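You operate a simulated robot arm through the tools that you are given. There is no shell and no other tool.

You run a simulated robot arm. Do the job below in one go: nothing can be reset, and whatever is moved stays where it is left.

Task
Shut the heater and the fan down in the safe order.
Fine: heater stop, heater main switch off; let the fan run till the display shows 30 C or less; then fan stop, fan main switch off.

Only the result counts: the job must be done as asked and must still hold three seconds after the hand-in. Knocking over, shifting, dropping, spilling or breaking anything else fails it.

Robot
A 7-joint arm with a three-finger gripper, fixed in place. Base frame: the origin is on the floor under the middle of its stand, x ahead of it, y to its left, z up. Readings come in m, rad, newtons and seconds.
With the tool pointing down near the work surface it reaches from about 0.14 to 0.88 m from the base axis. Its first joint turns from -2.897 to 2.897 rad. Payload 2.94 kg.
The TCP is the grasp point between the finger pads, 0.03 m short of the fingertips. In the tool frame z runs along the fingers and y along their closing line. The gripper opens to 0.132 m; its body begins 0.107 m behind the TCP.
Orientation is told as [roll, pitch, yaw] about the base's x, y, z axes, in that order, counted from this pose: with the fingers straight down and closing along the base's y, the tool's x points along the base's -x, its y along +y and its z along -z.

Tools
- The arm moves only by the tool drive_tool. Its arguments are lists of equal length, an entry for each row: "xyz": the shift along the tool's x, y, z in units of 500 mm (1.0 is 500 mm), a list of three; "angular": the turn, a rotation vector about the tool's x, y, z in units of 120 degrees (1.0 is 120 degrees), a list of three. In form: {"xyz": [[dx, dy, dz], ...], "angular": [[rx, ry, rz], ...]}. A call has 1 to 20 rows; each row is the pose to reach, as a shift and turn from the pose commanded when the call began, along the tool's axes at that moment. "gripper" is the gripper command, from -1 (shut) to 1 (fully open), values between in proportion, set as the call begins (left out, the last holds). A call with a number of a shift or a turn outside -1 to 1 is refused whole. Each row takes 0.2 s and may step no farther than 0.05 m and 0.15 rad from the row before; otherwise, or with a gripper value out of range, the whole call is refused. Where a pose cannot be reached the arm comes as near as it can. A force on the tool above 40 N (or 10 N above the force at the start of the call, whichever is more), or a blocked arm, ends the call early, and 0.2 s more pass. Each finger travels about 0.0374 m/s and halts on what it meets, pressing with about 42 N; the grip force reading is that of the motor and also rises with nothing between the fingers. The clock runs only during rows and for 0.2 s after the last one: add rows that repeat a pose to give the fingers time. The reply holds the time, the measured pose of the TCP, the force on the tool along the base axes, the opening and the grip force, in the units named above and with some noise, with the torque about the TCP (base axes, N m) and any sound that the robot's microphone picked up, and new pictures: "pictures" is both (left out), scene, wrist or none.
- Cameras (640 x 400 px; columns grow to the right, rows downward): "scene" is fixed at [0.2211, -0.4997, 1.6627]; the picture's right is [0.98, -0.18, 0.00], its down [-0.08, -0.45, -0.89] and it looks along [0.16, 0.87, -0.46] (base axes); focal length 338 px, centre (320, 200). "wrist" rides on the gripper at [0.072, 0.003, -0.144] in the tool frame; the picture's right is [-0.04, 1.00, 0.00], its down [-0.88, -0.04, -0.48] and it looks along [-0.48, -0.02, 0.88] (tool axes); focal length 256 px, centre (320, 200). There is no depth. A picture from a camera that has moved, and an enlarged one, comes with that camera's place and axes in the base frame and with its lens.
- slide_trunk(by): moves the trunk up (or, below 0, down) by that many m; the arm rides with it, the base frame stays. It gives what a move gives, with no picture.
- close_up(camera, box): a new picture of the part [left, top, right, bottom] of that camera's present view, enlarged. No time passes.
- hand_in(): hands the job in; it is judged then, once.

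Places have to be worked out from the pictures, the camera data and where the tool is seen. Open the gripper and draw the arm clear of the work before you hand the job in, unless the task says otherwise.

The tools are called by a JSON object that holds its "op" and its "data". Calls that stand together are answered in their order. drive_tool: Moves the arm, as the interface text tells. Its arguments: {"type":"object","properties":{"xyz":{"type":"array"},"angular":{"type":"array"},"gripper":{"type":"number"},"pictures":{"type":"string","enum":["both","scene","wrist","none"]}},"required":["xyz","angular"]} The other tools are called the same way: slide_trunk (by) moves the trunk up or down; close_up (camera, box) takes an enlarged picture of a part of a camera's view; hand_in () hands the job in.

At the start:

```text
time_s: 0.0
tcp_pos: [0.4025, 0.4372, 1.3879]
orientation: [0.0, -0.001, -0.002]
force: [0.7, -0.8, -0.2]
moment: [-0.01, -0.02, 0.03]
opening: 0.132
grip_force: 0.0
trunk travel left (down, up): [-0.475, 0.065]
```

scene: 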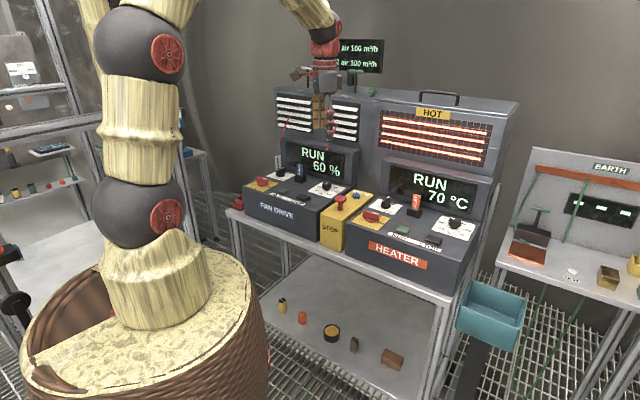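
wrist: 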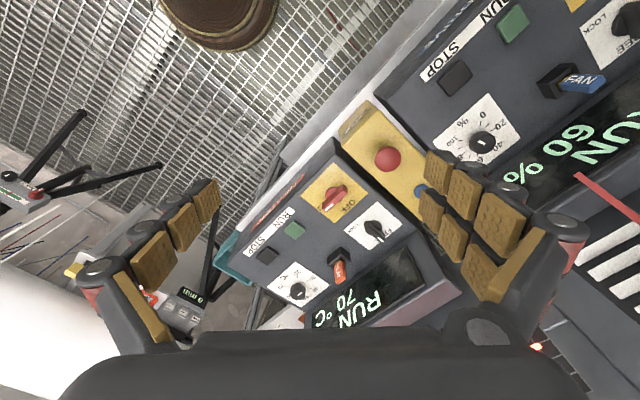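

The pictures show the heater and fan panels side by side with a yellow emergency STOP box between them. I'll first enlarge both panels to read the controls.

{"op": "close_up", "data": {"camera": "scene", "box": [340, 150, 500, 270]}}

{"op": "close_up", "data": {"camera": "scene", "box": [230, 130, 390, 250]}}

{"op": "close_up", "data": {"camera": "wrist", "box": [220, 120, 460, 330]}}

{"op": "close_up", "data": {"camera": "wrist", "box": [400, 0, 640, 200]}}

```text
3.33 times, centred on (420, 210) of scene
camera zoom: at [0.2211, -0.4997, 1.6627], right [0.98, -0.18, 0.0], down [-0.08, -0.45, -0.89], along [0.16, 0.87, -0.46], focal length 1126 px, centre (-13, 167)
```

zoom: 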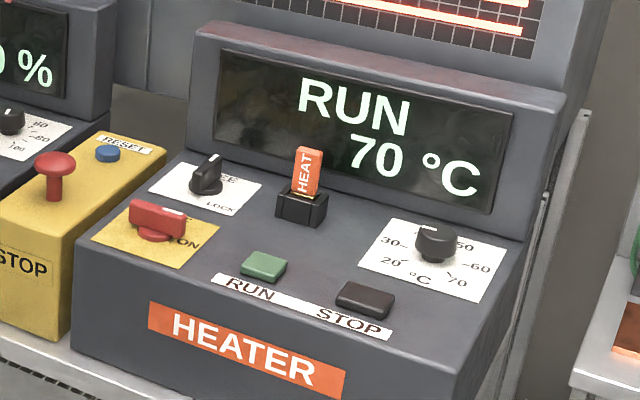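

```text
3.33 times, centred on (310, 190) of scene
camera zoom: at [0.2211, -0.4997, 1.6627], right [0.98, -0.18, 0.0], down [-0.08, -0.45, -0.89], along [0.16, 0.87, -0.46], focal length 1126 px, centre (353, 233)
```

zoom: 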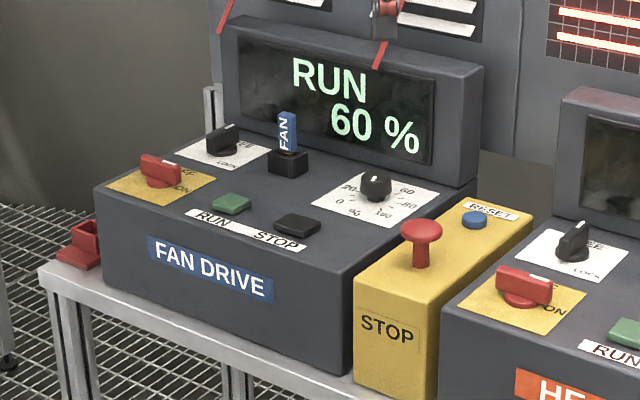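

```text
1.90 times, centred on (340, 225) of wrist
camera zoom: at [0.3304, 0.4412, 1.5311], right [0.04, 1.0, 0.0], down [0.88, -0.04, 0.48], along [0.48, -0.02, -0.88], focal length 488 px, centre (282, 152)
```

zoom: 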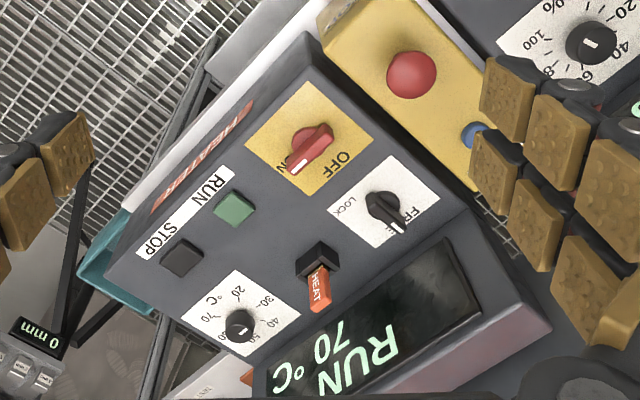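

```text
2.00 times, centred on (520, 100) of wrist
camera zoom: at [0.3304, 0.4412, 1.5311], right [0.04, 1.0, 0.0], down [0.88, -0.04, 0.48], along [0.48, -0.02, -0.88], focal length 512 px, centre (-80, 400)
```

zoom: 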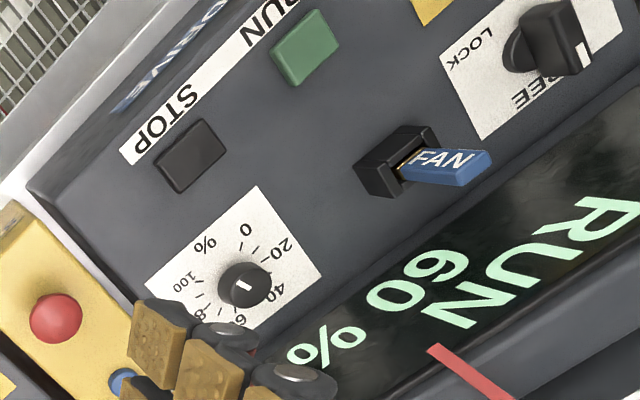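

Triangulating both cameras, the panel surface is level at about z = 1.06 and turned about 45°. I get heater STOP at (0.730, 0.301, 1.065), heater main switch at (0.578, 0.463, 1.073), fan STOP at (0.366, 0.664, 1.065) and fan main switch at (0.214, 0.826, 1.073). I'll move above heater STOP with the fingers shut and the yaw lined up with the panel.

{"op": "drive_tool", "data": {"xyz": [[-0.0819, -0.034, 0.0345], [-0.1638, -0.0681, 0.069], [-0.2456, -0.1022, 0.1035], [-0.3275, -0.1362, 0.138], [-0.4094, -0.1703, 0.1725], [-0.4913, -0.2043, 0.207], [-0.5731, -0.2384, 0.2415], [-0.655, -0.2724, 0.276]], "angular": [[0, 0, 0.0469], [0, 0, 0.0938], [0, 0, 0.1406], [0, 0, 0.1875], [0, 0, 0.2344], [0, 0, 0.2813], [0, 0, 0.3281], [0, 0, 0.375]], "gripper": -1}}

```text
time_s: 1.8
tcp_pos: [0.7318, 0.3003, 1.2489]
orientation: [-0.003, 0.003, -0.787]
force: [0.0, -0.8, 0.3]
moment: [-0.02, 0.07, 0.03]
opening: 0.0004
grip_force: 1.5
trunk travel left (down, up): [-0.475, 0.065]
camera wrist: at [0.6838, 0.354, 1.3924], right [0.74, 0.68, 0.0], down [0.59, -0.65, 0.47], along [0.32, -0.35, -0.88], focal length 256 px, centre (320, 200)
```

scene: 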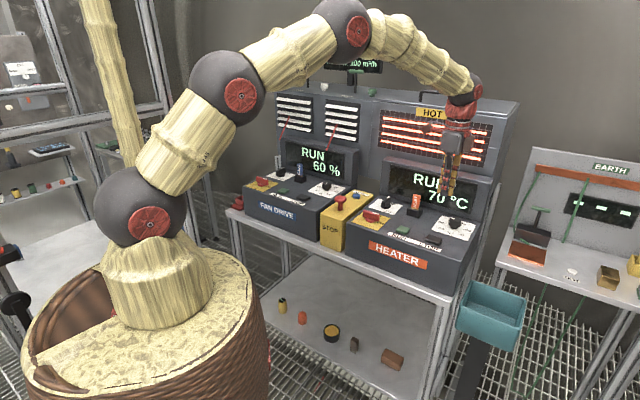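
wrist: 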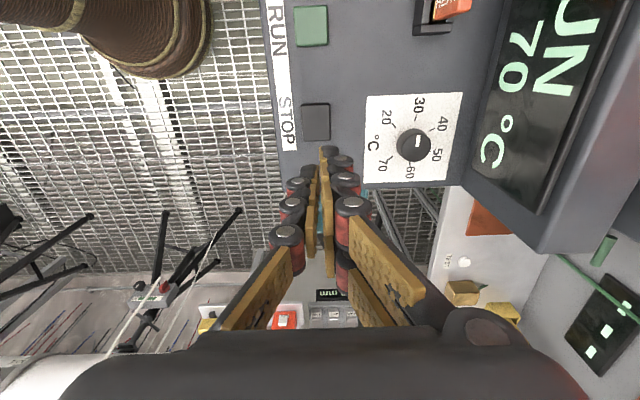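

The wrist view puts heater STOP at about (0.727, 0.302), next to the fingertip axis. I'll correct slightly and drop to about 2 cm above the button.

{"op": "drive_tool", "data": {"xyz": [[0.0046, -0.002, 0.08], [0.0092, -0.005, 0.16], [0.0092, -0.005, 0.23], [0.0092, -0.005, 0.262], [0.0092, -0.005, 0.262]], "angular": [[0, 0, 0], [0, 0, 0], [0, 0, 0], [0, 0, 0], [0, 0, 0]]}}

{"op": "close_up", "data": {"camera": "scene", "box": [360, 160, 500, 265]}}

```text
time_s: 3.0
tcp_pos: [0.7273, 0.3028, 1.116]
orientation: [-0.001, -0.001, -0.784]
force: [0.8, 0.2, 0.2]
moment: [-0.03, -0.02, 0.0]
opening: 0.0
grip_force: 28.6
trunk travel left (down, up): [-0.475, 0.065]
camera wrist: at [0.6784, 0.3566, 1.2602], right [0.74, 0.68, 0.0], down [0.6, -0.65, 0.48], along [0.32, -0.35, -0.88], focal length 256 px, centre (320, 200)
```

scene: 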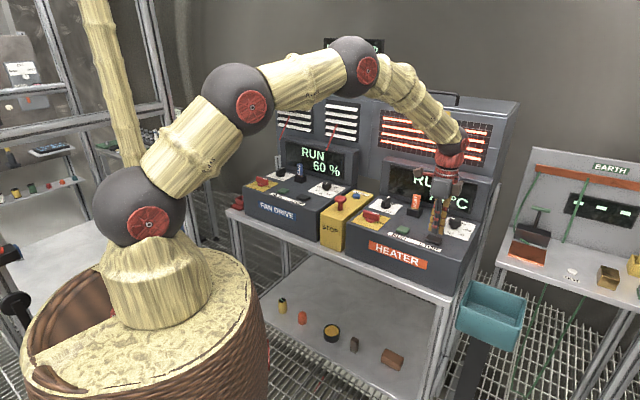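
wrist: 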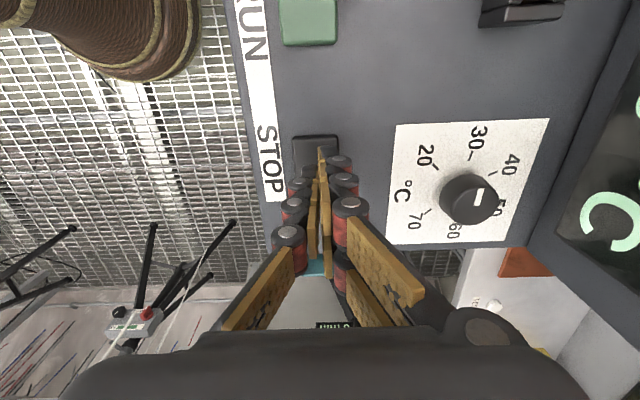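

```text
3.81 times, centred on (430, 212) of scene
camera zoom: at [0.2211, -0.4997, 1.6627], right [0.98, -0.18, 0.0], down [-0.08, -0.45, -0.89], along [0.16, 0.87, -0.46], focal length 1287 px, centre (-99, 152)
```

zoom: 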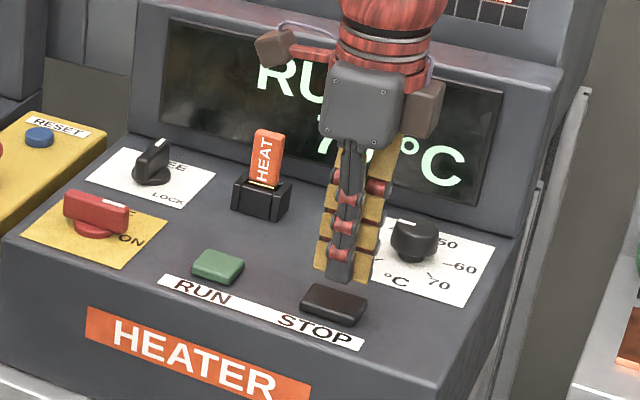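

The tips are about 2 cm above STOP and within about 5 mm of its centre. I'll nudge over and press down slowly, watching the force and sound.

{"op": "drive_tool", "data": {"xyz": [[0.008, -0.002, 0.016], [0.008, -0.002, 0.028], [0.008, -0.002, 0.036], [0.008, -0.002, 0.042], [0.008, -0.002, 0.048], [0.008, -0.002, 0.052]], "angular": [[0, 0, 0], [0, 0, 0], [0, 0, 0], [0, 0, 0], [0, 0, 0], [0, 0, 0]]}}

{"op": "close_up", "data": {"camera": "scene", "box": [360, 160, 500, 265]}}

```text
time_s: 4.4
tcp_pos: [0.7214, 0.3053, 1.0922]
orientation: [-0.001, 0.0, -0.782]
force: [-1.4, 1.2, 2.2]
moment: [0.07, 0.01, 0.01]
opening: 0.006
grip_force: 28.6
trunk travel left (down, up): [-0.475, 0.065]
heard: click
camera wrist: at [0.6727, 0.3592, 1.2367], right [0.74, 0.68, 0.0], down [0.59, -0.65, 0.48], along [0.32, -0.35, -0.88], focal length 256 px, centre (320, 200)
```

scene: 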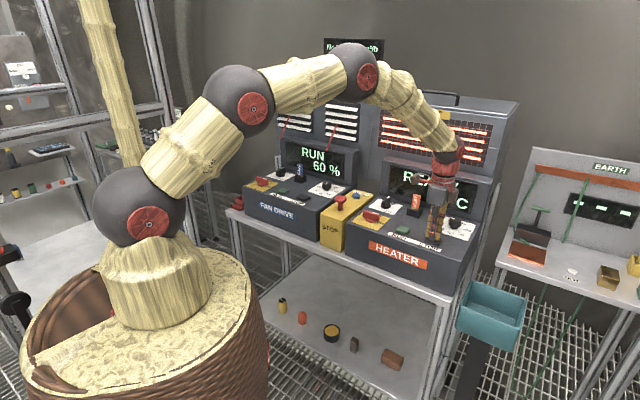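
wrist: 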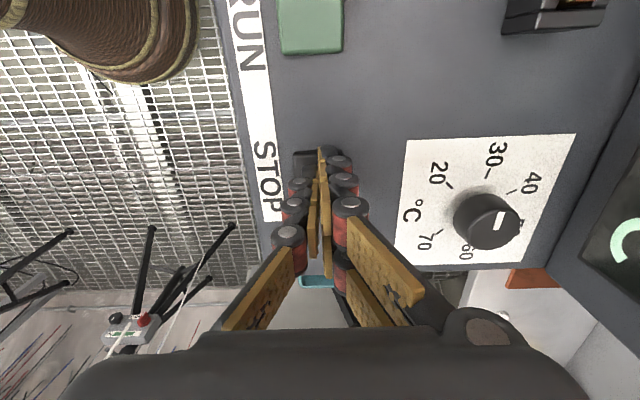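

```text
3.81 times, centred on (430, 212) of scene
camera zoom: at [0.2211, -0.4997, 1.6627], right [0.98, -0.18, 0.0], down [-0.08, -0.45, -0.89], along [0.16, 0.87, -0.46], focal length 1287 px, centre (-99, 152)
```

zoom: 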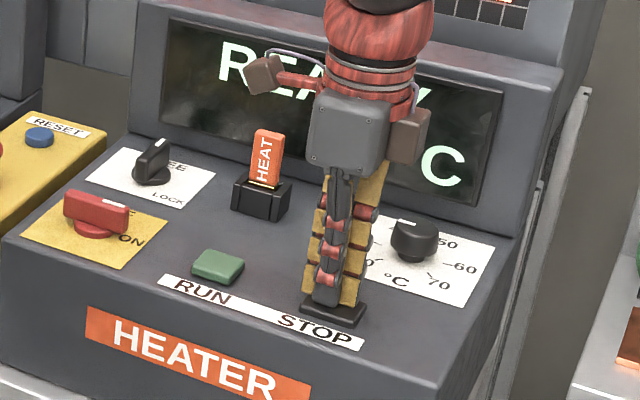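

A click was heard and the heater display now reads READY, so the heater stop is done. I'll lift off and move above the heater main switch.

{"op": "drive_tool", "data": {"xyz": [[0, 0, -0.08], [0, 0, -0.17], [0, 0, -0.26], [0.085, 0.004, -0.26], [0.17, 0.008, -0.26], [0.255, 0.012, -0.26], [0.34, 0.016, -0.26], [0.4258, 0.0212, -0.26], [0.4258, 0.0212, -0.26]], "angular": [[0, 0, 0], [0, 0, 0], [0, 0, 0], [0, 0, 0], [0, 0, 0], [0, 0, 0], [0, 0, 0], [0, 0, 0], [0, 0, 0]]}}

{"op": "close_up", "data": {"camera": "scene", "box": [320, 150, 480, 270]}}

{"op": "close_up", "data": {"camera": "wrist", "box": [220, 60, 420, 200]}}

```text
time_s: 6.4
tcp_pos: [0.5771, 0.4601, 1.2206]
orientation: [0.0, 0.001, -0.786]
force: [0.5, -0.2, 0.3]
moment: [0.0, 0.02, -0.01]
opening: 0.0
grip_force: 28.4
trunk travel left (down, up): [-0.475, 0.065]
camera wrist: at [0.5294, 0.5127, 1.3636], right [0.74, 0.68, 0.0], down [0.59, -0.65, 0.48], along [0.32, -0.35, -0.88], focal length 256 px, centre (320, 200)
```

scene: 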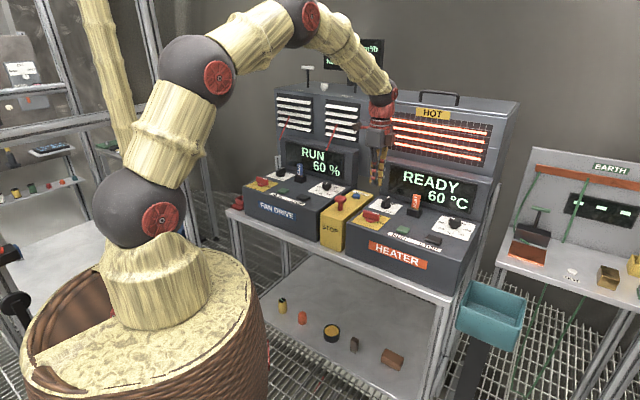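
wrist: 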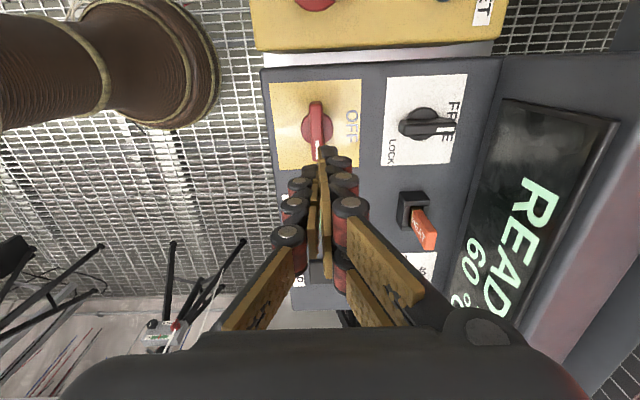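

```text
3.33 times, centred on (400, 210) of scene
camera zoom: at [0.2211, -0.4997, 1.6627], right [0.98, -0.18, 0.0], down [-0.08, -0.45, -0.89], along [0.16, 0.87, -0.46], focal length 1126 px, centre (53, 167)
```

zoom: 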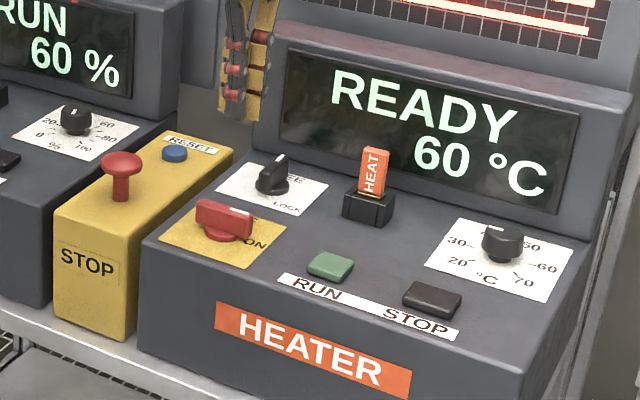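

```text
2.86 times, centred on (320, 130) of wrist
camera zoom: at [0.5294, 0.5127, 1.3636], right [0.74, 0.68, 0.0], down [0.59, -0.65, 0.48], along [0.32, -0.35, -0.88], focal length 731 px, centre (320, 400)
```

zoom: 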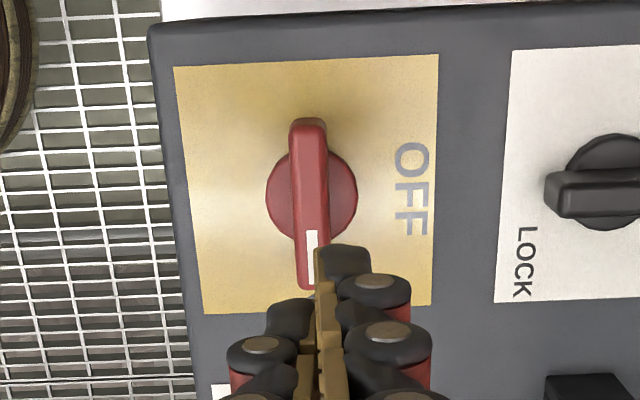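

The display now reads READY at 60 °C and falling. The heater main handle lies along the panel's right direction with its mark at ON, centred at about (0.574, 0.460), and OFF is a quarter turn counterclockwise seen from above. I'll open to about 60 mm and come down partway over the handle.

{"op": "drive_tool", "data": {"xyz": [[0.004, -0.0056, 0], [0.004, -0.0056, 0], [0.004, -0.0056, 0], [0.004, -0.0056, 0.04], [0.004, -0.0056, 0.09], [0.004, -0.0056, 0.14], [0.004, -0.0056, 0.191], [0.004, -0.0056, 0.191]], "angular": [[0, 0, 0], [0, 0, 0], [0, 0, 0], [0, 0, 0], [0, 0, 0], [0, 0, 0], [0, 0, 0], [0, 0, 0]], "gripper": -0.09}}

{"op": "close_up", "data": {"camera": "scene", "box": [320, 150, 480, 270]}}

{"op": "close_up", "data": {"camera": "wrist", "box": [220, 60, 420, 200]}}

```text
time_s: 8.2
tcp_pos: [0.5738, 0.4607, 1.1271]
orientation: [0.0, 0.0, -0.786]
force: [0.2, 0.3, 0.5]
moment: [0.0, 0.03, 0.01]
opening: 0.0603
grip_force: 0.1
trunk travel left (down, up): [-0.475, 0.065]
camera wrist: at [0.5249, 0.5135, 1.27], right [0.74, 0.68, 0.0], down [0.59, -0.65, 0.48], along [0.32, -0.35, -0.88], focal length 256 px, centre (320, 200)
```

scene: 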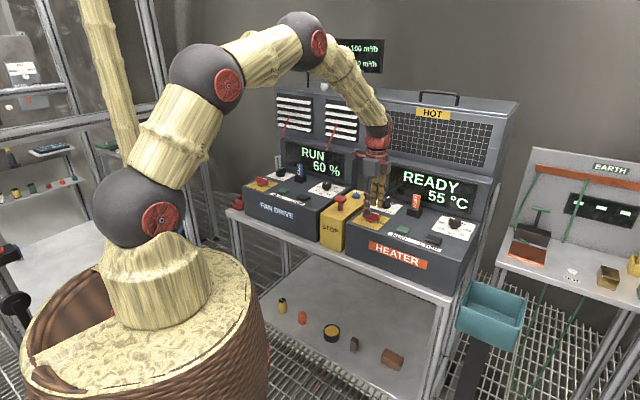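
wrist: 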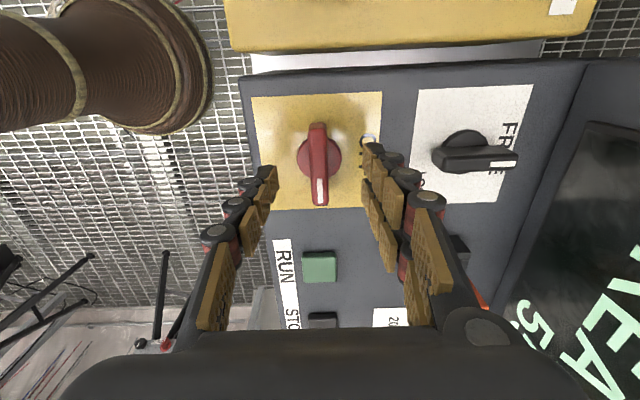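

```text
3.33 times, centred on (400, 210) of scene
camera zoom: at [0.2211, -0.4997, 1.6627], right [0.98, -0.18, 0.0], down [-0.08, -0.45, -0.89], along [0.16, 0.87, -0.46], focal length 1126 px, centre (53, 167)
```

zoom: 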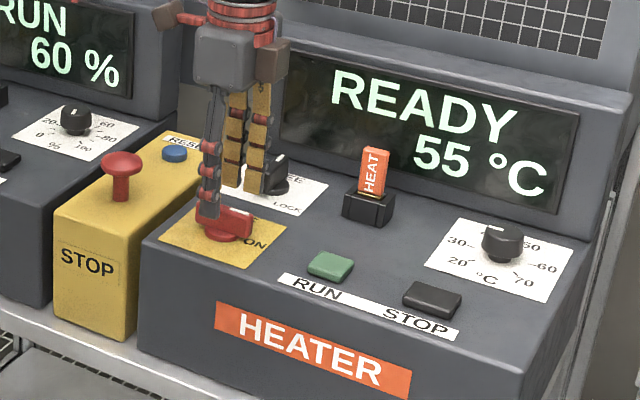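

```text
2.86 times, centred on (320, 130) of wrist
camera zoom: at [0.5249, 0.5135, 1.27], right [0.74, 0.68, 0.0], down [0.59, -0.65, 0.48], along [0.32, -0.35, -0.88], focal length 731 px, centre (320, 400)
```

zoom: 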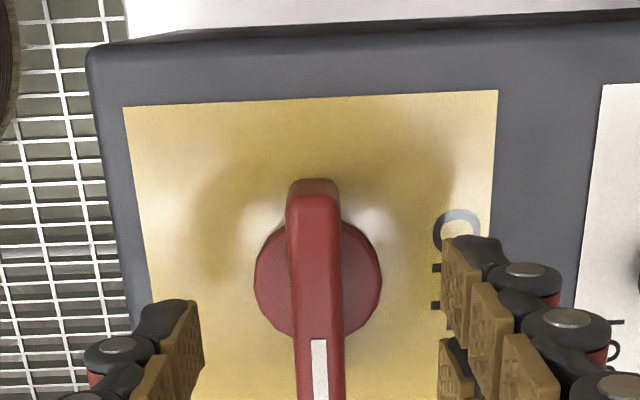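

The open fingers straddle the handle evenly and its axis is at about (0.575, 0.459). I'll come down around it to TCP z of about 1.092.

{"op": "drive_tool", "data": {"xyz": [[-0.004, -0.002, 0.02], [-0.004, -0.002, 0.04], [-0.004, -0.002, 0.055], [-0.004, -0.002, 0.07], [-0.004, -0.002, 0.07]], "angular": [[0, 0, 0], [0, 0, 0], [0, 0, 0], [0, 0, 0], [0, 0, 0]]}}

{"op": "close_up", "data": {"camera": "scene", "box": [340, 150, 440, 225]}}

```text
time_s: 9.4
tcp_pos: [0.5767, 0.4605, 1.0918]
orientation: [0.0, 0.0, -0.787]
force: [0.5, -0.3, 0.7]
moment: [-0.01, 0.0, -0.01]
opening: 0.06
grip_force: 0.0
trunk travel left (down, up): [-0.475, 0.065]
camera wrist: at [0.5282, 0.5137, 1.2352], right [0.74, 0.68, 0.0], down [0.6, -0.65, 0.48], along [0.32, -0.35, -0.88], focal length 256 px, centre (320, 200)
```

scene: 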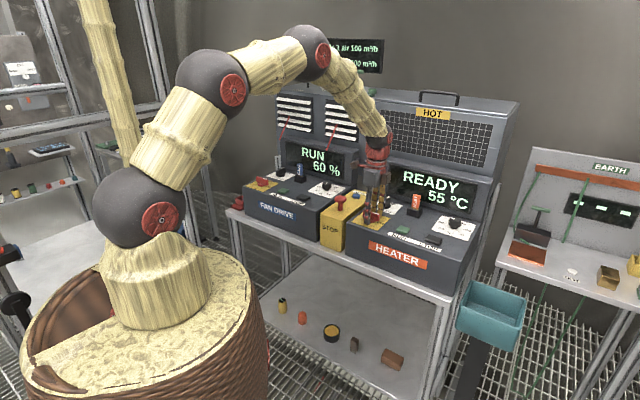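
wrist: 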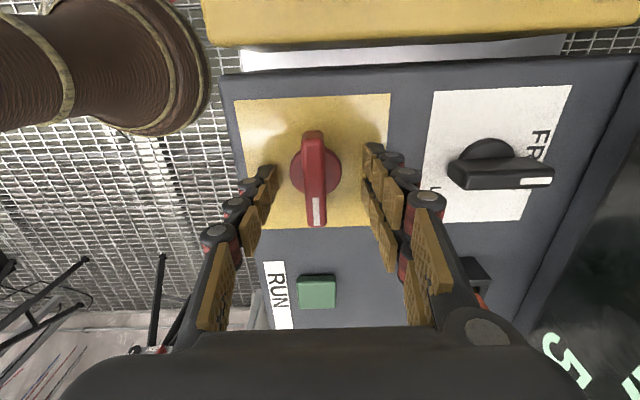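

```text
5.33 times, centred on (390, 188) of scene
camera zoom: at [0.2211, -0.4997, 1.6627], right [0.98, -0.18, 0.0], down [-0.08, -0.45, -0.89], along [0.16, 0.87, -0.46], focal length 1802 px, centre (-53, 267)
```

zoom: 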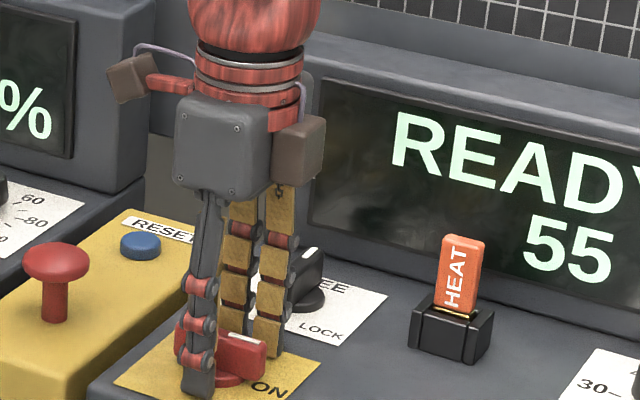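

The fingers are level with the handle on both sides and nothing is touching. I'll shut the gripper on the handle.

{"op": "drive_tool", "data": {"xyz": [[0, 0, 0], [0, 0, 0], [0, 0, 0], [0, 0, 0], [0, 0, 0], [0, 0, 0]], "angular": [[0, 0, 0], [0, 0, 0], [0, 0, 0], [0, 0, 0], [0, 0, 0], [0, 0, 0]], "gripper": -1}}

```text
time_s: 10.8
tcp_pos: [0.5743, 0.4582, 1.0911]
orientation: [-0.003, 0.0, -0.785]
force: [-12.2, -12.3, -3.1]
moment: [-0.37, 0.3, 0.09]
opening: 0.0136
grip_force: 40.2
trunk travel left (down, up): [-0.475, 0.065]
camera wrist: at [0.5266, 0.5119, 1.2345], right [0.74, 0.68, 0.0], down [0.6, -0.65, 0.48], along [0.32, -0.35, -0.88], focal length 256 px, centre (320, 200)
```

scene: 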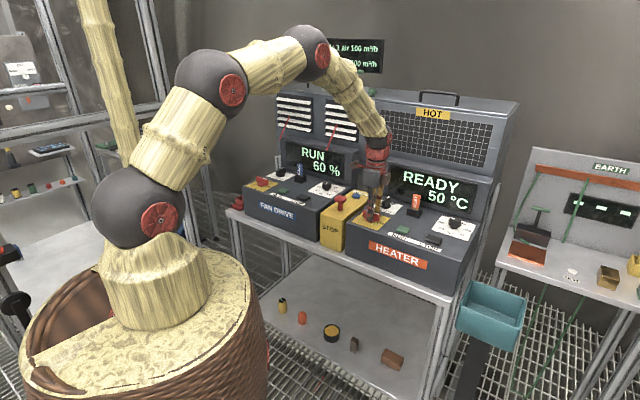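
wrist: 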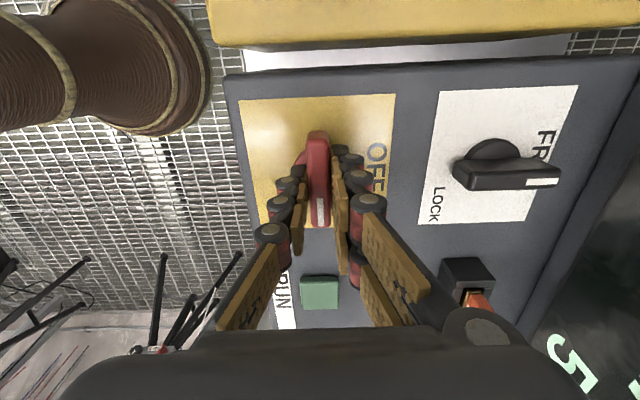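

The grip is firm, with the opening at 13.6 mm, but there is a side force of about 17 N, so my commanded centre is about 3 mm too deep. I'll relieve that and turn 90° counterclockwise.

{"op": "drive_tool", "data": {"xyz": [[0, -0.006, 0], [0, -0.006, 0], [0, -0.006, 0], [0, -0.006, 0], [0, -0.006, 0], [0, -0.006, 0], [0, -0.006, 0], [0, -0.006, 0], [0, -0.006, 0], [0, -0.006, 0], [0, -0.006, 0], [0, -0.006, 0], [0, -0.006, 0], [0, -0.006, 0]], "angular": [[0, 0, 0], [0, 0, -0.0625], [0, 0, -0.125], [0, 0, -0.1875], [0, 0, -0.25], [0, 0, -0.3125], [0, 0, -0.375], [0, 0, -0.4375], [0, 0, -0.5], [0, 0, -0.5625], [0, 0, -0.625], [0, 0, -0.6875], [0, 0, -0.75], [0, 0, -0.75]]}}

{"op": "close_up", "data": {"camera": "scene", "box": [320, 150, 480, 270]}}

```text
time_s: 13.8
tcp_pos: [0.5743, 0.4625, 1.0904]
orientation: [-0.001, 0.002, 0.786]
force: [5.8, 19.9, -19.3]
moment: [0.62, -0.34, -0.15]
opening: 0.0136
grip_force: 39.8
trunk travel left (down, up): [-0.475, 0.065]
camera wrist: at [0.5218, 0.4131, 1.2346], right [-0.68, 0.74, 0.0], down [0.65, 0.6, 0.47], along [0.35, 0.32, -0.88], focal length 256 px, centre (320, 200)
```

scene: 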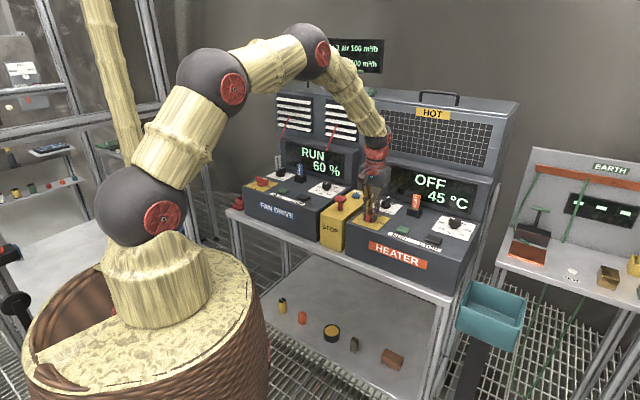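
wrist: 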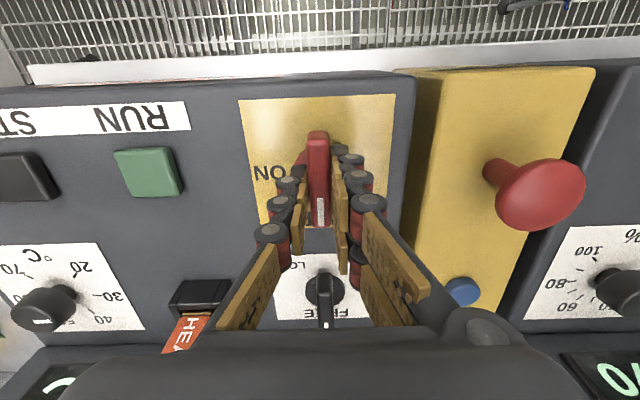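

```text
3.33 times, centred on (400, 210) of scene
camera zoom: at [0.2211, -0.4997, 1.6627], right [0.98, -0.18, 0.0], down [-0.08, -0.45, -0.89], along [0.16, 0.87, -0.46], focal length 1126 px, centre (53, 167)
```

zoom: 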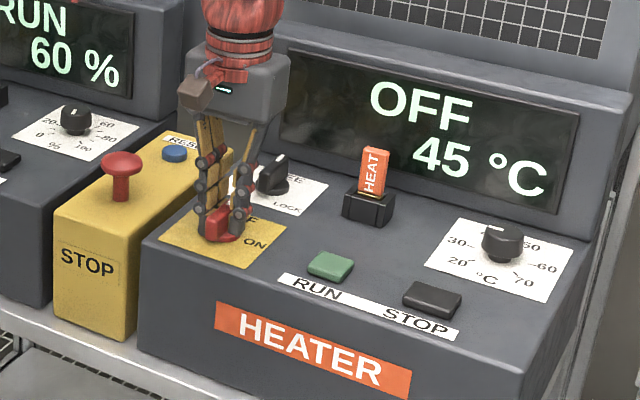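

The heater display reads OFF at 45 °C, so the heater main switch is off and the fan is still running at 60 %. I'll release the handle, then lift straight up.

{"op": "drive_tool", "data": {"xyz": [[0, 0, 0], [0, 0, 0], [0, 0, 0], [0, 0, 0], [0, 0, -0.04], [0, 0, -0.12], [0, 0, -0.2], [0, 0, -0.28], [0, 0, -0.28]], "angular": [[0, 0, 0], [0, 0, 0], [0, 0, 0], [0, 0, 0], [0, 0, 0], [0, 0, 0], [0, 0, 0], [0, 0, 0], [0, 0, 0]], "gripper": -0.2}}

{"op": "close_up", "data": {"camera": "scene", "box": [320, 150, 480, 270]}}

{"op": "close_up", "data": {"camera": "scene", "box": [230, 130, 390, 250]}}

```text
time_s: 15.8
tcp_pos: [0.5718, 0.4584, 1.2317]
orientation: [0.0, 0.003, 0.786]
force: [0.2, -0.1, 0.1]
moment: [-0.02, 0.01, 0.0]
opening: 0.0529
grip_force: 0.1
trunk travel left (down, up): [-0.475, 0.065]
camera wrist: at [0.5197, 0.4098, 1.3748], right [-0.68, 0.74, 0.0], down [0.65, 0.6, 0.47], along [0.35, 0.32, -0.88], focal length 256 px, centre (320, 200)
```

scene: 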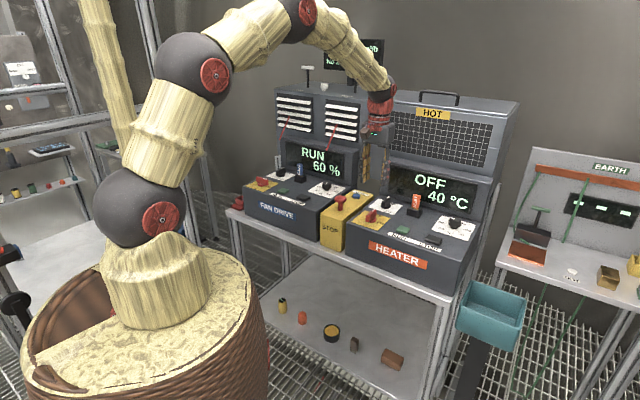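
wrist: 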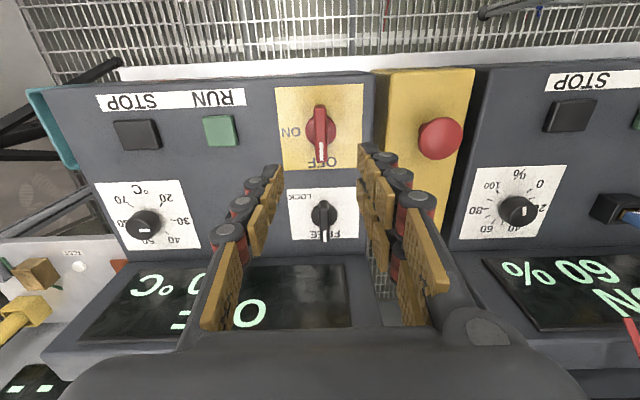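

```text
3.33 times, centred on (400, 210) of scene
camera zoom: at [0.2211, -0.4997, 1.6627], right [0.98, -0.18, 0.0], down [-0.08, -0.45, -0.89], along [0.16, 0.87, -0.46], focal length 1126 px, centre (53, 167)
```

zoom: 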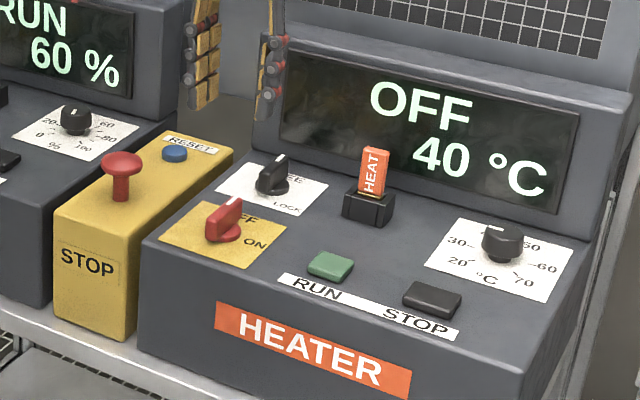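

```text
3.33 times, centred on (310, 190) of scene
camera zoom: at [0.2211, -0.4997, 1.6627], right [0.98, -0.18, 0.0], down [-0.08, -0.45, -0.89], along [0.16, 0.87, -0.46], focal length 1126 px, centre (353, 233)
```

zoom: 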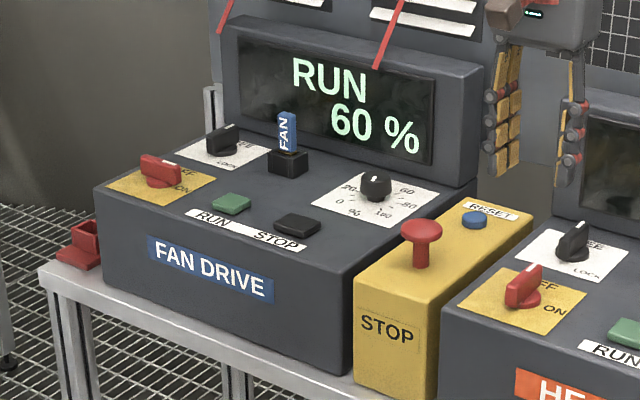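

Heater main points to OFF and the temperature is 40 °C. I'll move above fan STOP at about (0.363, 0.662), turn the tool back and shut the fingers, but I won't press until the display shows 30 °C or less.

{"op": "drive_tool", "data": {"xyz": [[0.0005, 0.0488, 0], [0.001, 0.0975, 0], [0.0015, 0.1463, 0], [0.002, 0.195, 0], [0.0025, 0.2438, 0], [0.003, 0.2925, 0], [0.0035, 0.3413, 0], [0.004, 0.39, 0], [0.0045, 0.4388, 0], [0.005, 0.4875, 0], [0.0055, 0.5363, 0], [0.006, 0.585, 0], [0.006, 0.585, 0]], "angular": [[0, 0, 0.0625], [0, 0, 0.125], [0, 0, 0.1875], [0, 0, 0.25], [0, 0, 0.3125], [0, 0, 0.375], [0, 0, 0.4375], [0, 0, 0.5], [0, 0, 0.5625], [0, 0, 0.625], [0, 0, 0.6875], [0, 0, 0.75], [0, 0, 0.75]], "gripper": -1}}

{"op": "close_up", "data": {"camera": "scene", "box": [320, 150, 480, 270]}}

```text
time_s: 18.6
tcp_pos: [0.362, 0.6632, 1.2322]
orientation: [0.001, 0.0, -0.788]
force: [-0.6, 0.7, -0.5]
moment: [0.05, -0.02, -0.04]
opening: 0.0
grip_force: 28.7
trunk travel left (down, up): [-0.475, 0.065]
camera wrist: at [0.3138, 0.7164, 1.3749], right [0.74, 0.68, 0.0], down [0.59, -0.65, 0.48], along [0.32, -0.35, -0.88], focal length 256 px, centre (320, 200)
```

scene: 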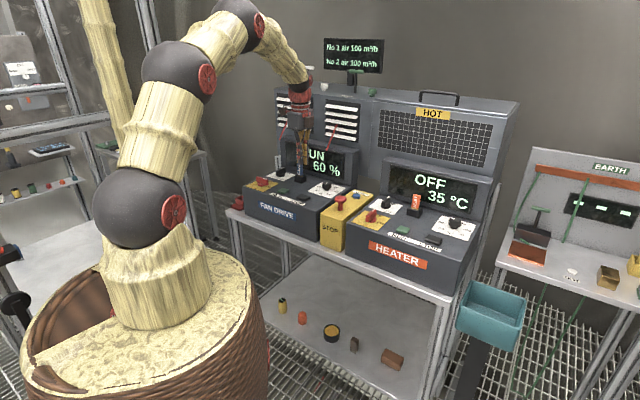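
wrist: 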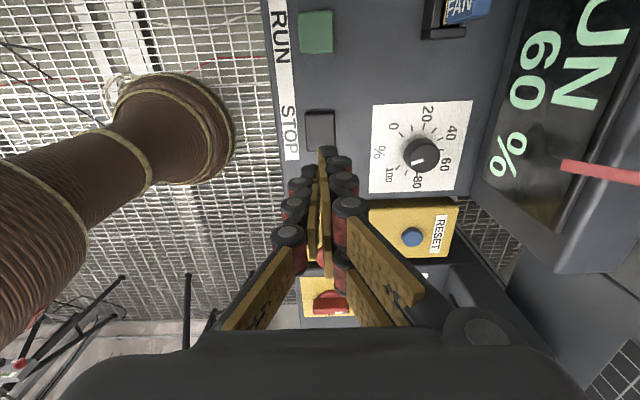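

```text
3.33 times, centred on (400, 210) of scene
camera zoom: at [0.2211, -0.4997, 1.6627], right [0.98, -0.18, 0.0], down [-0.08, -0.45, -0.89], along [0.16, 0.87, -0.46], focal length 1126 px, centre (53, 167)
```

zoom: 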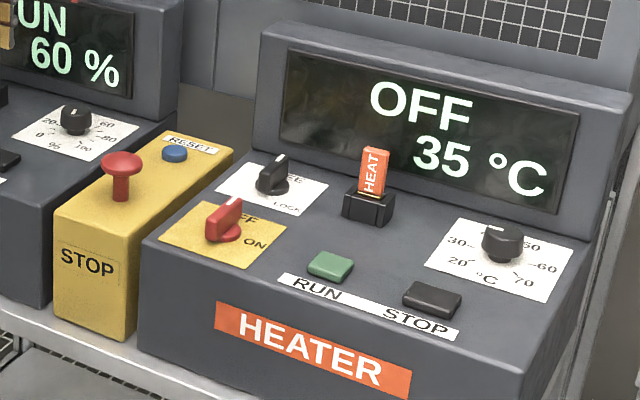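

The display shows 35 °C and the fingertips are centred over fan STOP. I'll lower to 2 cm above it and wait there.

{"op": "drive_tool", "data": {"xyz": [[0, -0.001, 0.07], [0, -0.001, 0.14], [0, -0.001, 0.2], [0, -0.001, 0.232], [0, -0.001, 0.232], [0, -0.001, 0.232], [0, -0.001, 0.232], [0, -0.001, 0.232], [0, -0.001, 0.232], [0, -0.001, 0.232], [0, -0.001, 0.232], [0, -0.001, 0.232], [0, -0.001, 0.232], [0, -0.001, 0.232], [0, -0.001, 0.232], [0, -0.001, 0.232], [0, -0.001, 0.232], [0, -0.001, 0.232], [0, -0.001, 0.232], [0, -0.001, 0.232]], "angular": [[0, 0, 0], [0, 0, 0], [0, 0, 0], [0, 0, 0], [0, 0, 0], [0, 0, 0], [0, 0, 0], [0, 0, 0], [0, 0, 0], [0, 0, 0], [0, 0, 0], [0, 0, 0], [0, 0, 0], [0, 0, 0], [0, 0, 0], [0, 0, 0], [0, 0, 0], [0, 0, 0], [0, 0, 0], [0, 0, 0]]}}

{"op": "close_up", "data": {"camera": "scene", "box": [320, 150, 480, 270]}}

{"op": "close_up", "data": {"camera": "scene", "box": [230, 130, 390, 250]}}

```text
time_s: 22.8
tcp_pos: [0.3625, 0.6625, 1.1154]
orientation: [0.001, 0.002, -0.785]
force: [0.1, -0.5, 0.0]
moment: [0.01, -0.01, 0.0]
opening: 0.0
grip_force: 28.9
trunk travel left (down, up): [-0.475, 0.065]
camera wrist: at [0.3136, 0.7163, 1.2594], right [0.74, 0.68, 0.0], down [0.6, -0.65, 0.48], along [0.32, -0.35, -0.88], focal length 256 px, centre (320, 200)
```

scene: 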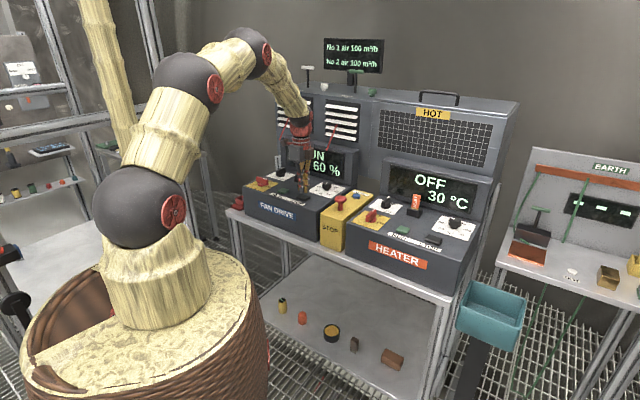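
wrist: 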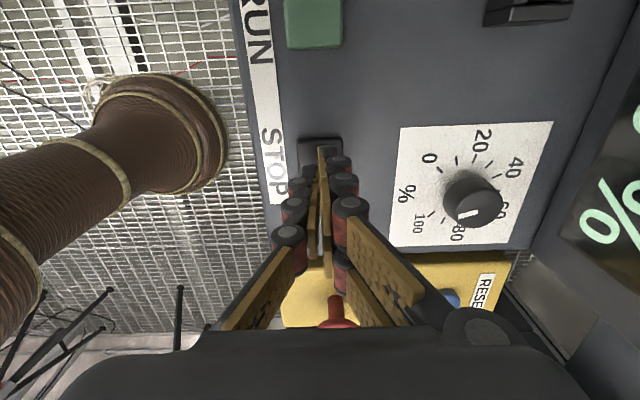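

```text
3.33 times, centred on (400, 210) of scene
camera zoom: at [0.2211, -0.4997, 1.6627], right [0.98, -0.18, 0.0], down [-0.08, -0.45, -0.89], along [0.16, 0.87, -0.46], focal length 1126 px, centre (53, 167)
```

zoom: 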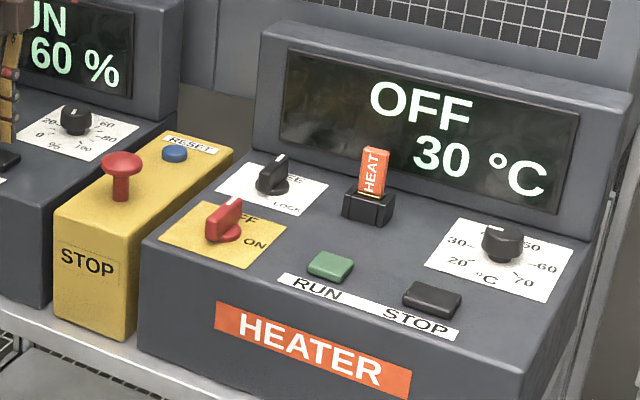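

```text
3.33 times, centred on (310, 190) of scene
camera zoom: at [0.2211, -0.4997, 1.6627], right [0.98, -0.18, 0.0], down [-0.08, -0.45, -0.89], along [0.16, 0.87, -0.46], focal length 1126 px, centre (353, 233)
```

zoom: 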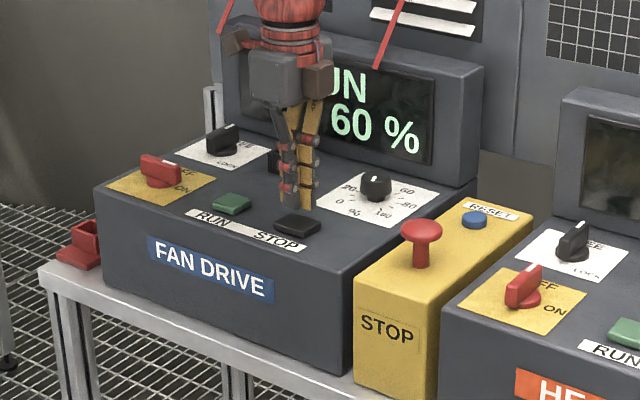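

The display shows 30 °C, which already meets the condition. I'll hold for one more cycle as a margin against rounding on the display.

{"op": "drive_tool", "data": {"xyz": [[0, 0, 0], [0, 0, 0], [0, 0, 0], [0, 0, 0], [0, 0, 0], [0, 0, 0], [0, 0, 0], [0, 0, 0], [0, 0, 0], [0, 0, 0], [0, 0, 0], [0, 0, 0], [0, 0, 0], [0, 0, 0], [0, 0, 0], [0, 0, 0], [0, 0, 0], [0, 0, 0]], "angular": [[0, 0, 0], [0, 0, 0], [0, 0, 0], [0, 0, 0], [0, 0, 0], [0, 0, 0], [0, 0, 0], [0, 0, 0], [0, 0, 0], [0, 0, 0], [0, 0, 0], [0, 0, 0], [0, 0, 0], [0, 0, 0], [0, 0, 0], [0, 0, 0], [0, 0, 0], [0, 0, 0]], "pictures": "none"}}

{"op": "close_up", "data": {"camera": "scene", "box": [320, 150, 480, 270]}}

```text
time_s: 26.6
tcp_pos: [0.3616, 0.664, 1.1163]
orientation: [0.001, -0.001, -0.786]
force: [0.2, 0.1, -0.8]
moment: [-0.01, 0.01, 0.03]
opening: 0.0001
grip_force: 28.8
trunk travel left (down, up): [-0.475, 0.065]
```

```text
3.33 times, centred on (400, 210) of scene
camera zoom: at [0.2211, -0.4997, 1.6627], right [0.98, -0.18, 0.0], down [-0.08, -0.45, -0.89], along [0.16, 0.87, -0.46], focal length 1126 px, centre (53, 167)
```

zoom: 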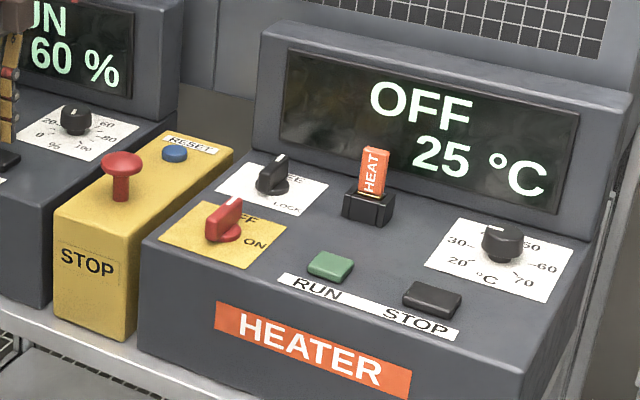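

The display now reads 25 °C, safely below 30. I'll press fan STOP with the same slow descent.

{"op": "drive_tool", "data": {"xyz": [[0.002, 0, 0.016], [0.002, 0, 0.028], [0.002, 0, 0.036], [0.002, 0, 0.042], [0.002, 0, 0.048], [0.002, 0, 0.052]], "angular": [[0, 0, 0], [0, 0, 0], [0, 0, 0], [0, 0, 0], [0, 0, 0], [0, 0, 0]]}}

{"op": "close_up", "data": {"camera": "scene", "box": [230, 130, 390, 250]}}

```text
time_s: 28.0
tcp_pos: [0.3627, 0.6636, 1.0915]
orientation: [0.001, 0.0, -0.785]
force: [0.0, -1.6, 8.2]
moment: [-0.01, 0.0, -0.02]
opening: 0.0064
grip_force: 28.4
trunk travel left (down, up): [-0.475, 0.065]
heard: click
camera wrist: at [0.3141, 0.7172, 1.2347], right [0.74, 0.68, 0.0], down [0.59, -0.65, 0.48], along [0.32, -0.35, -0.88], focal length 256 px, centre (320, 200)
```

scene: 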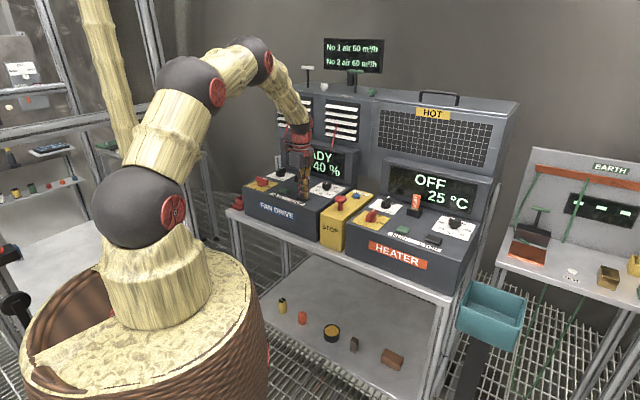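
wrist: 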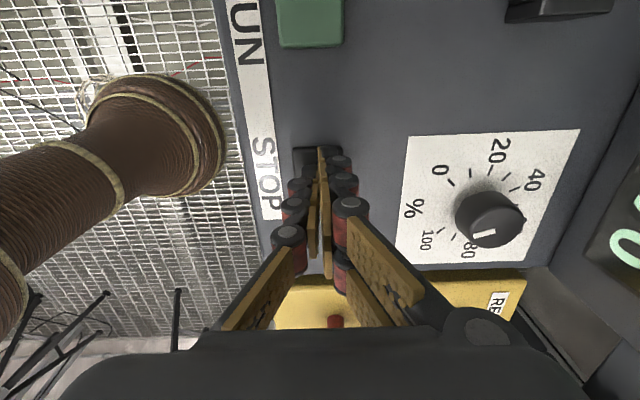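

```text
3.33 times, centred on (310, 190) of scene
camera zoom: at [0.2211, -0.4997, 1.6627], right [0.98, -0.18, 0.0], down [-0.08, -0.45, -0.89], along [0.16, 0.87, -0.46], focal length 1126 px, centre (353, 233)
```

zoom: 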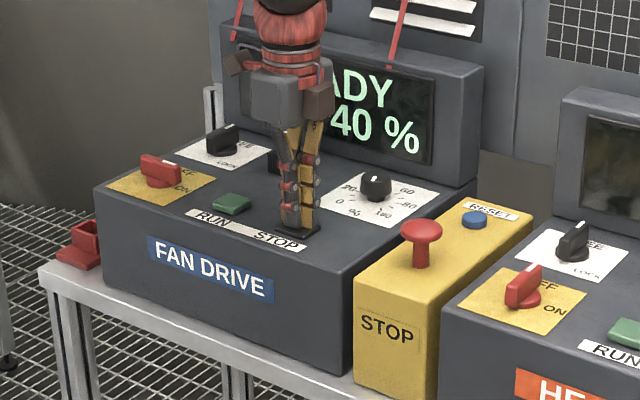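

The fan clicked to READY and is running down (40 %). I'll lift and move above the fan main switch at about (0.216, 0.818), keeping the yaw along the panel.

{"op": "drive_tool", "data": {"xyz": [[0, 0, -0.08], [0, 0, -0.17], [0, 0, -0.25], [0.085, 0.002, -0.25], [0.17, 0.004, -0.25], [0.255, 0.006, -0.25], [0.34, 0.008, -0.25], [0.425, 0.0095, -0.25], [0.425, 0.0095, -0.25]], "angular": [[0, 0, 0], [0, 0, 0], [0, 0, 0], [0, 0, 0], [0, 0, 0], [0, 0, 0], [0, 0, 0], [0, 0, 0], [0, 0, 0]]}}

{"op": "close_up", "data": {"camera": "scene", "box": [230, 130, 390, 250]}}

{"op": "close_up", "data": {"camera": "wrist", "box": [220, 60, 420, 200]}}

```text
time_s: 30.0
tcp_pos: [0.2177, 0.8167, 1.2162]
orientation: [0.0, 0.001, -0.786]
force: [-0.4, -0.1, 0.0]
moment: [0.02, 0.03, 0.0]
opening: 0.0
grip_force: 28.6
trunk travel left (down, up): [-0.475, 0.065]
camera wrist: at [0.1696, 0.8703, 1.3599], right [0.74, 0.68, 0.0], down [0.59, -0.65, 0.48], along [0.32, -0.35, -0.88], focal length 256 px, centre (320, 200)
```

scene: 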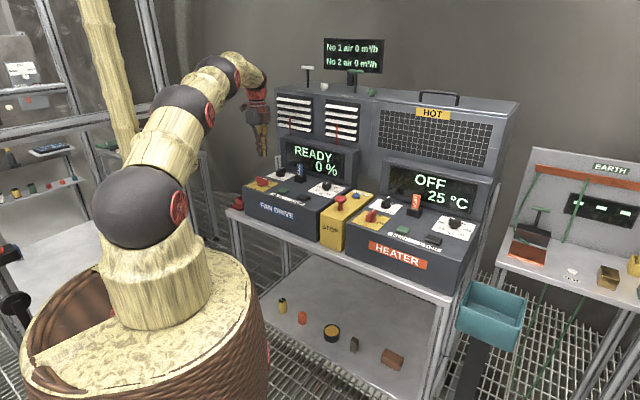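
wrist: 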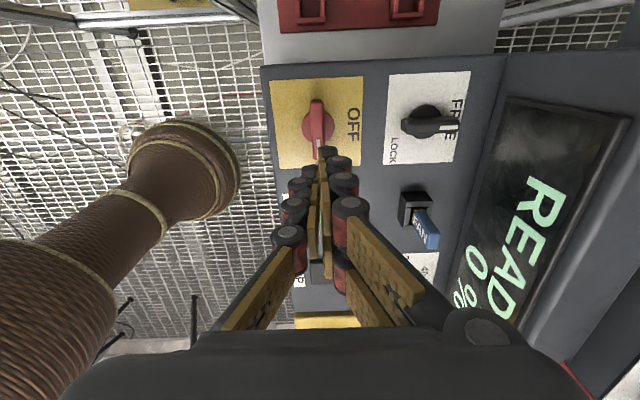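

```text
3.33 times, centred on (310, 190) of scene
camera zoom: at [0.2211, -0.4997, 1.6627], right [0.98, -0.18, 0.0], down [-0.08, -0.45, -0.89], along [0.16, 0.87, -0.46], focal length 1126 px, centre (353, 233)
```

zoom: 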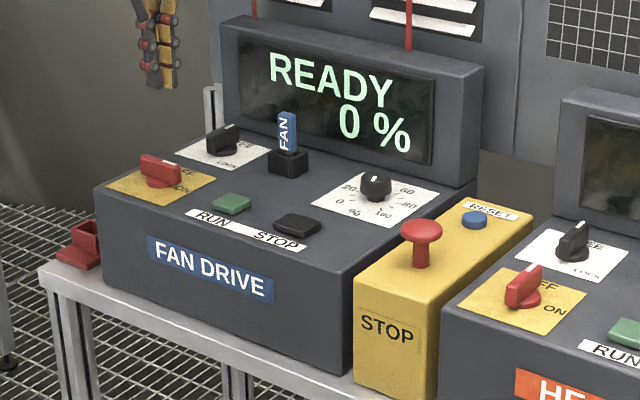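

```text
2.86 times, centred on (320, 130) of wrist
camera zoom: at [0.1696, 0.8703, 1.3599], right [0.74, 0.68, 0.0], down [0.59, -0.65, 0.48], along [0.32, -0.35, -0.88], focal length 731 px, centre (320, 400)
```

zoom: 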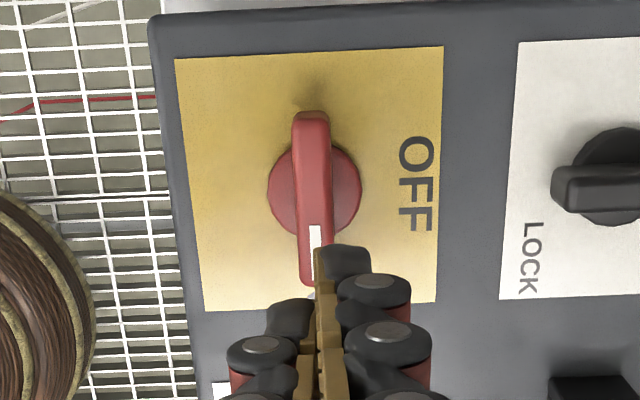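

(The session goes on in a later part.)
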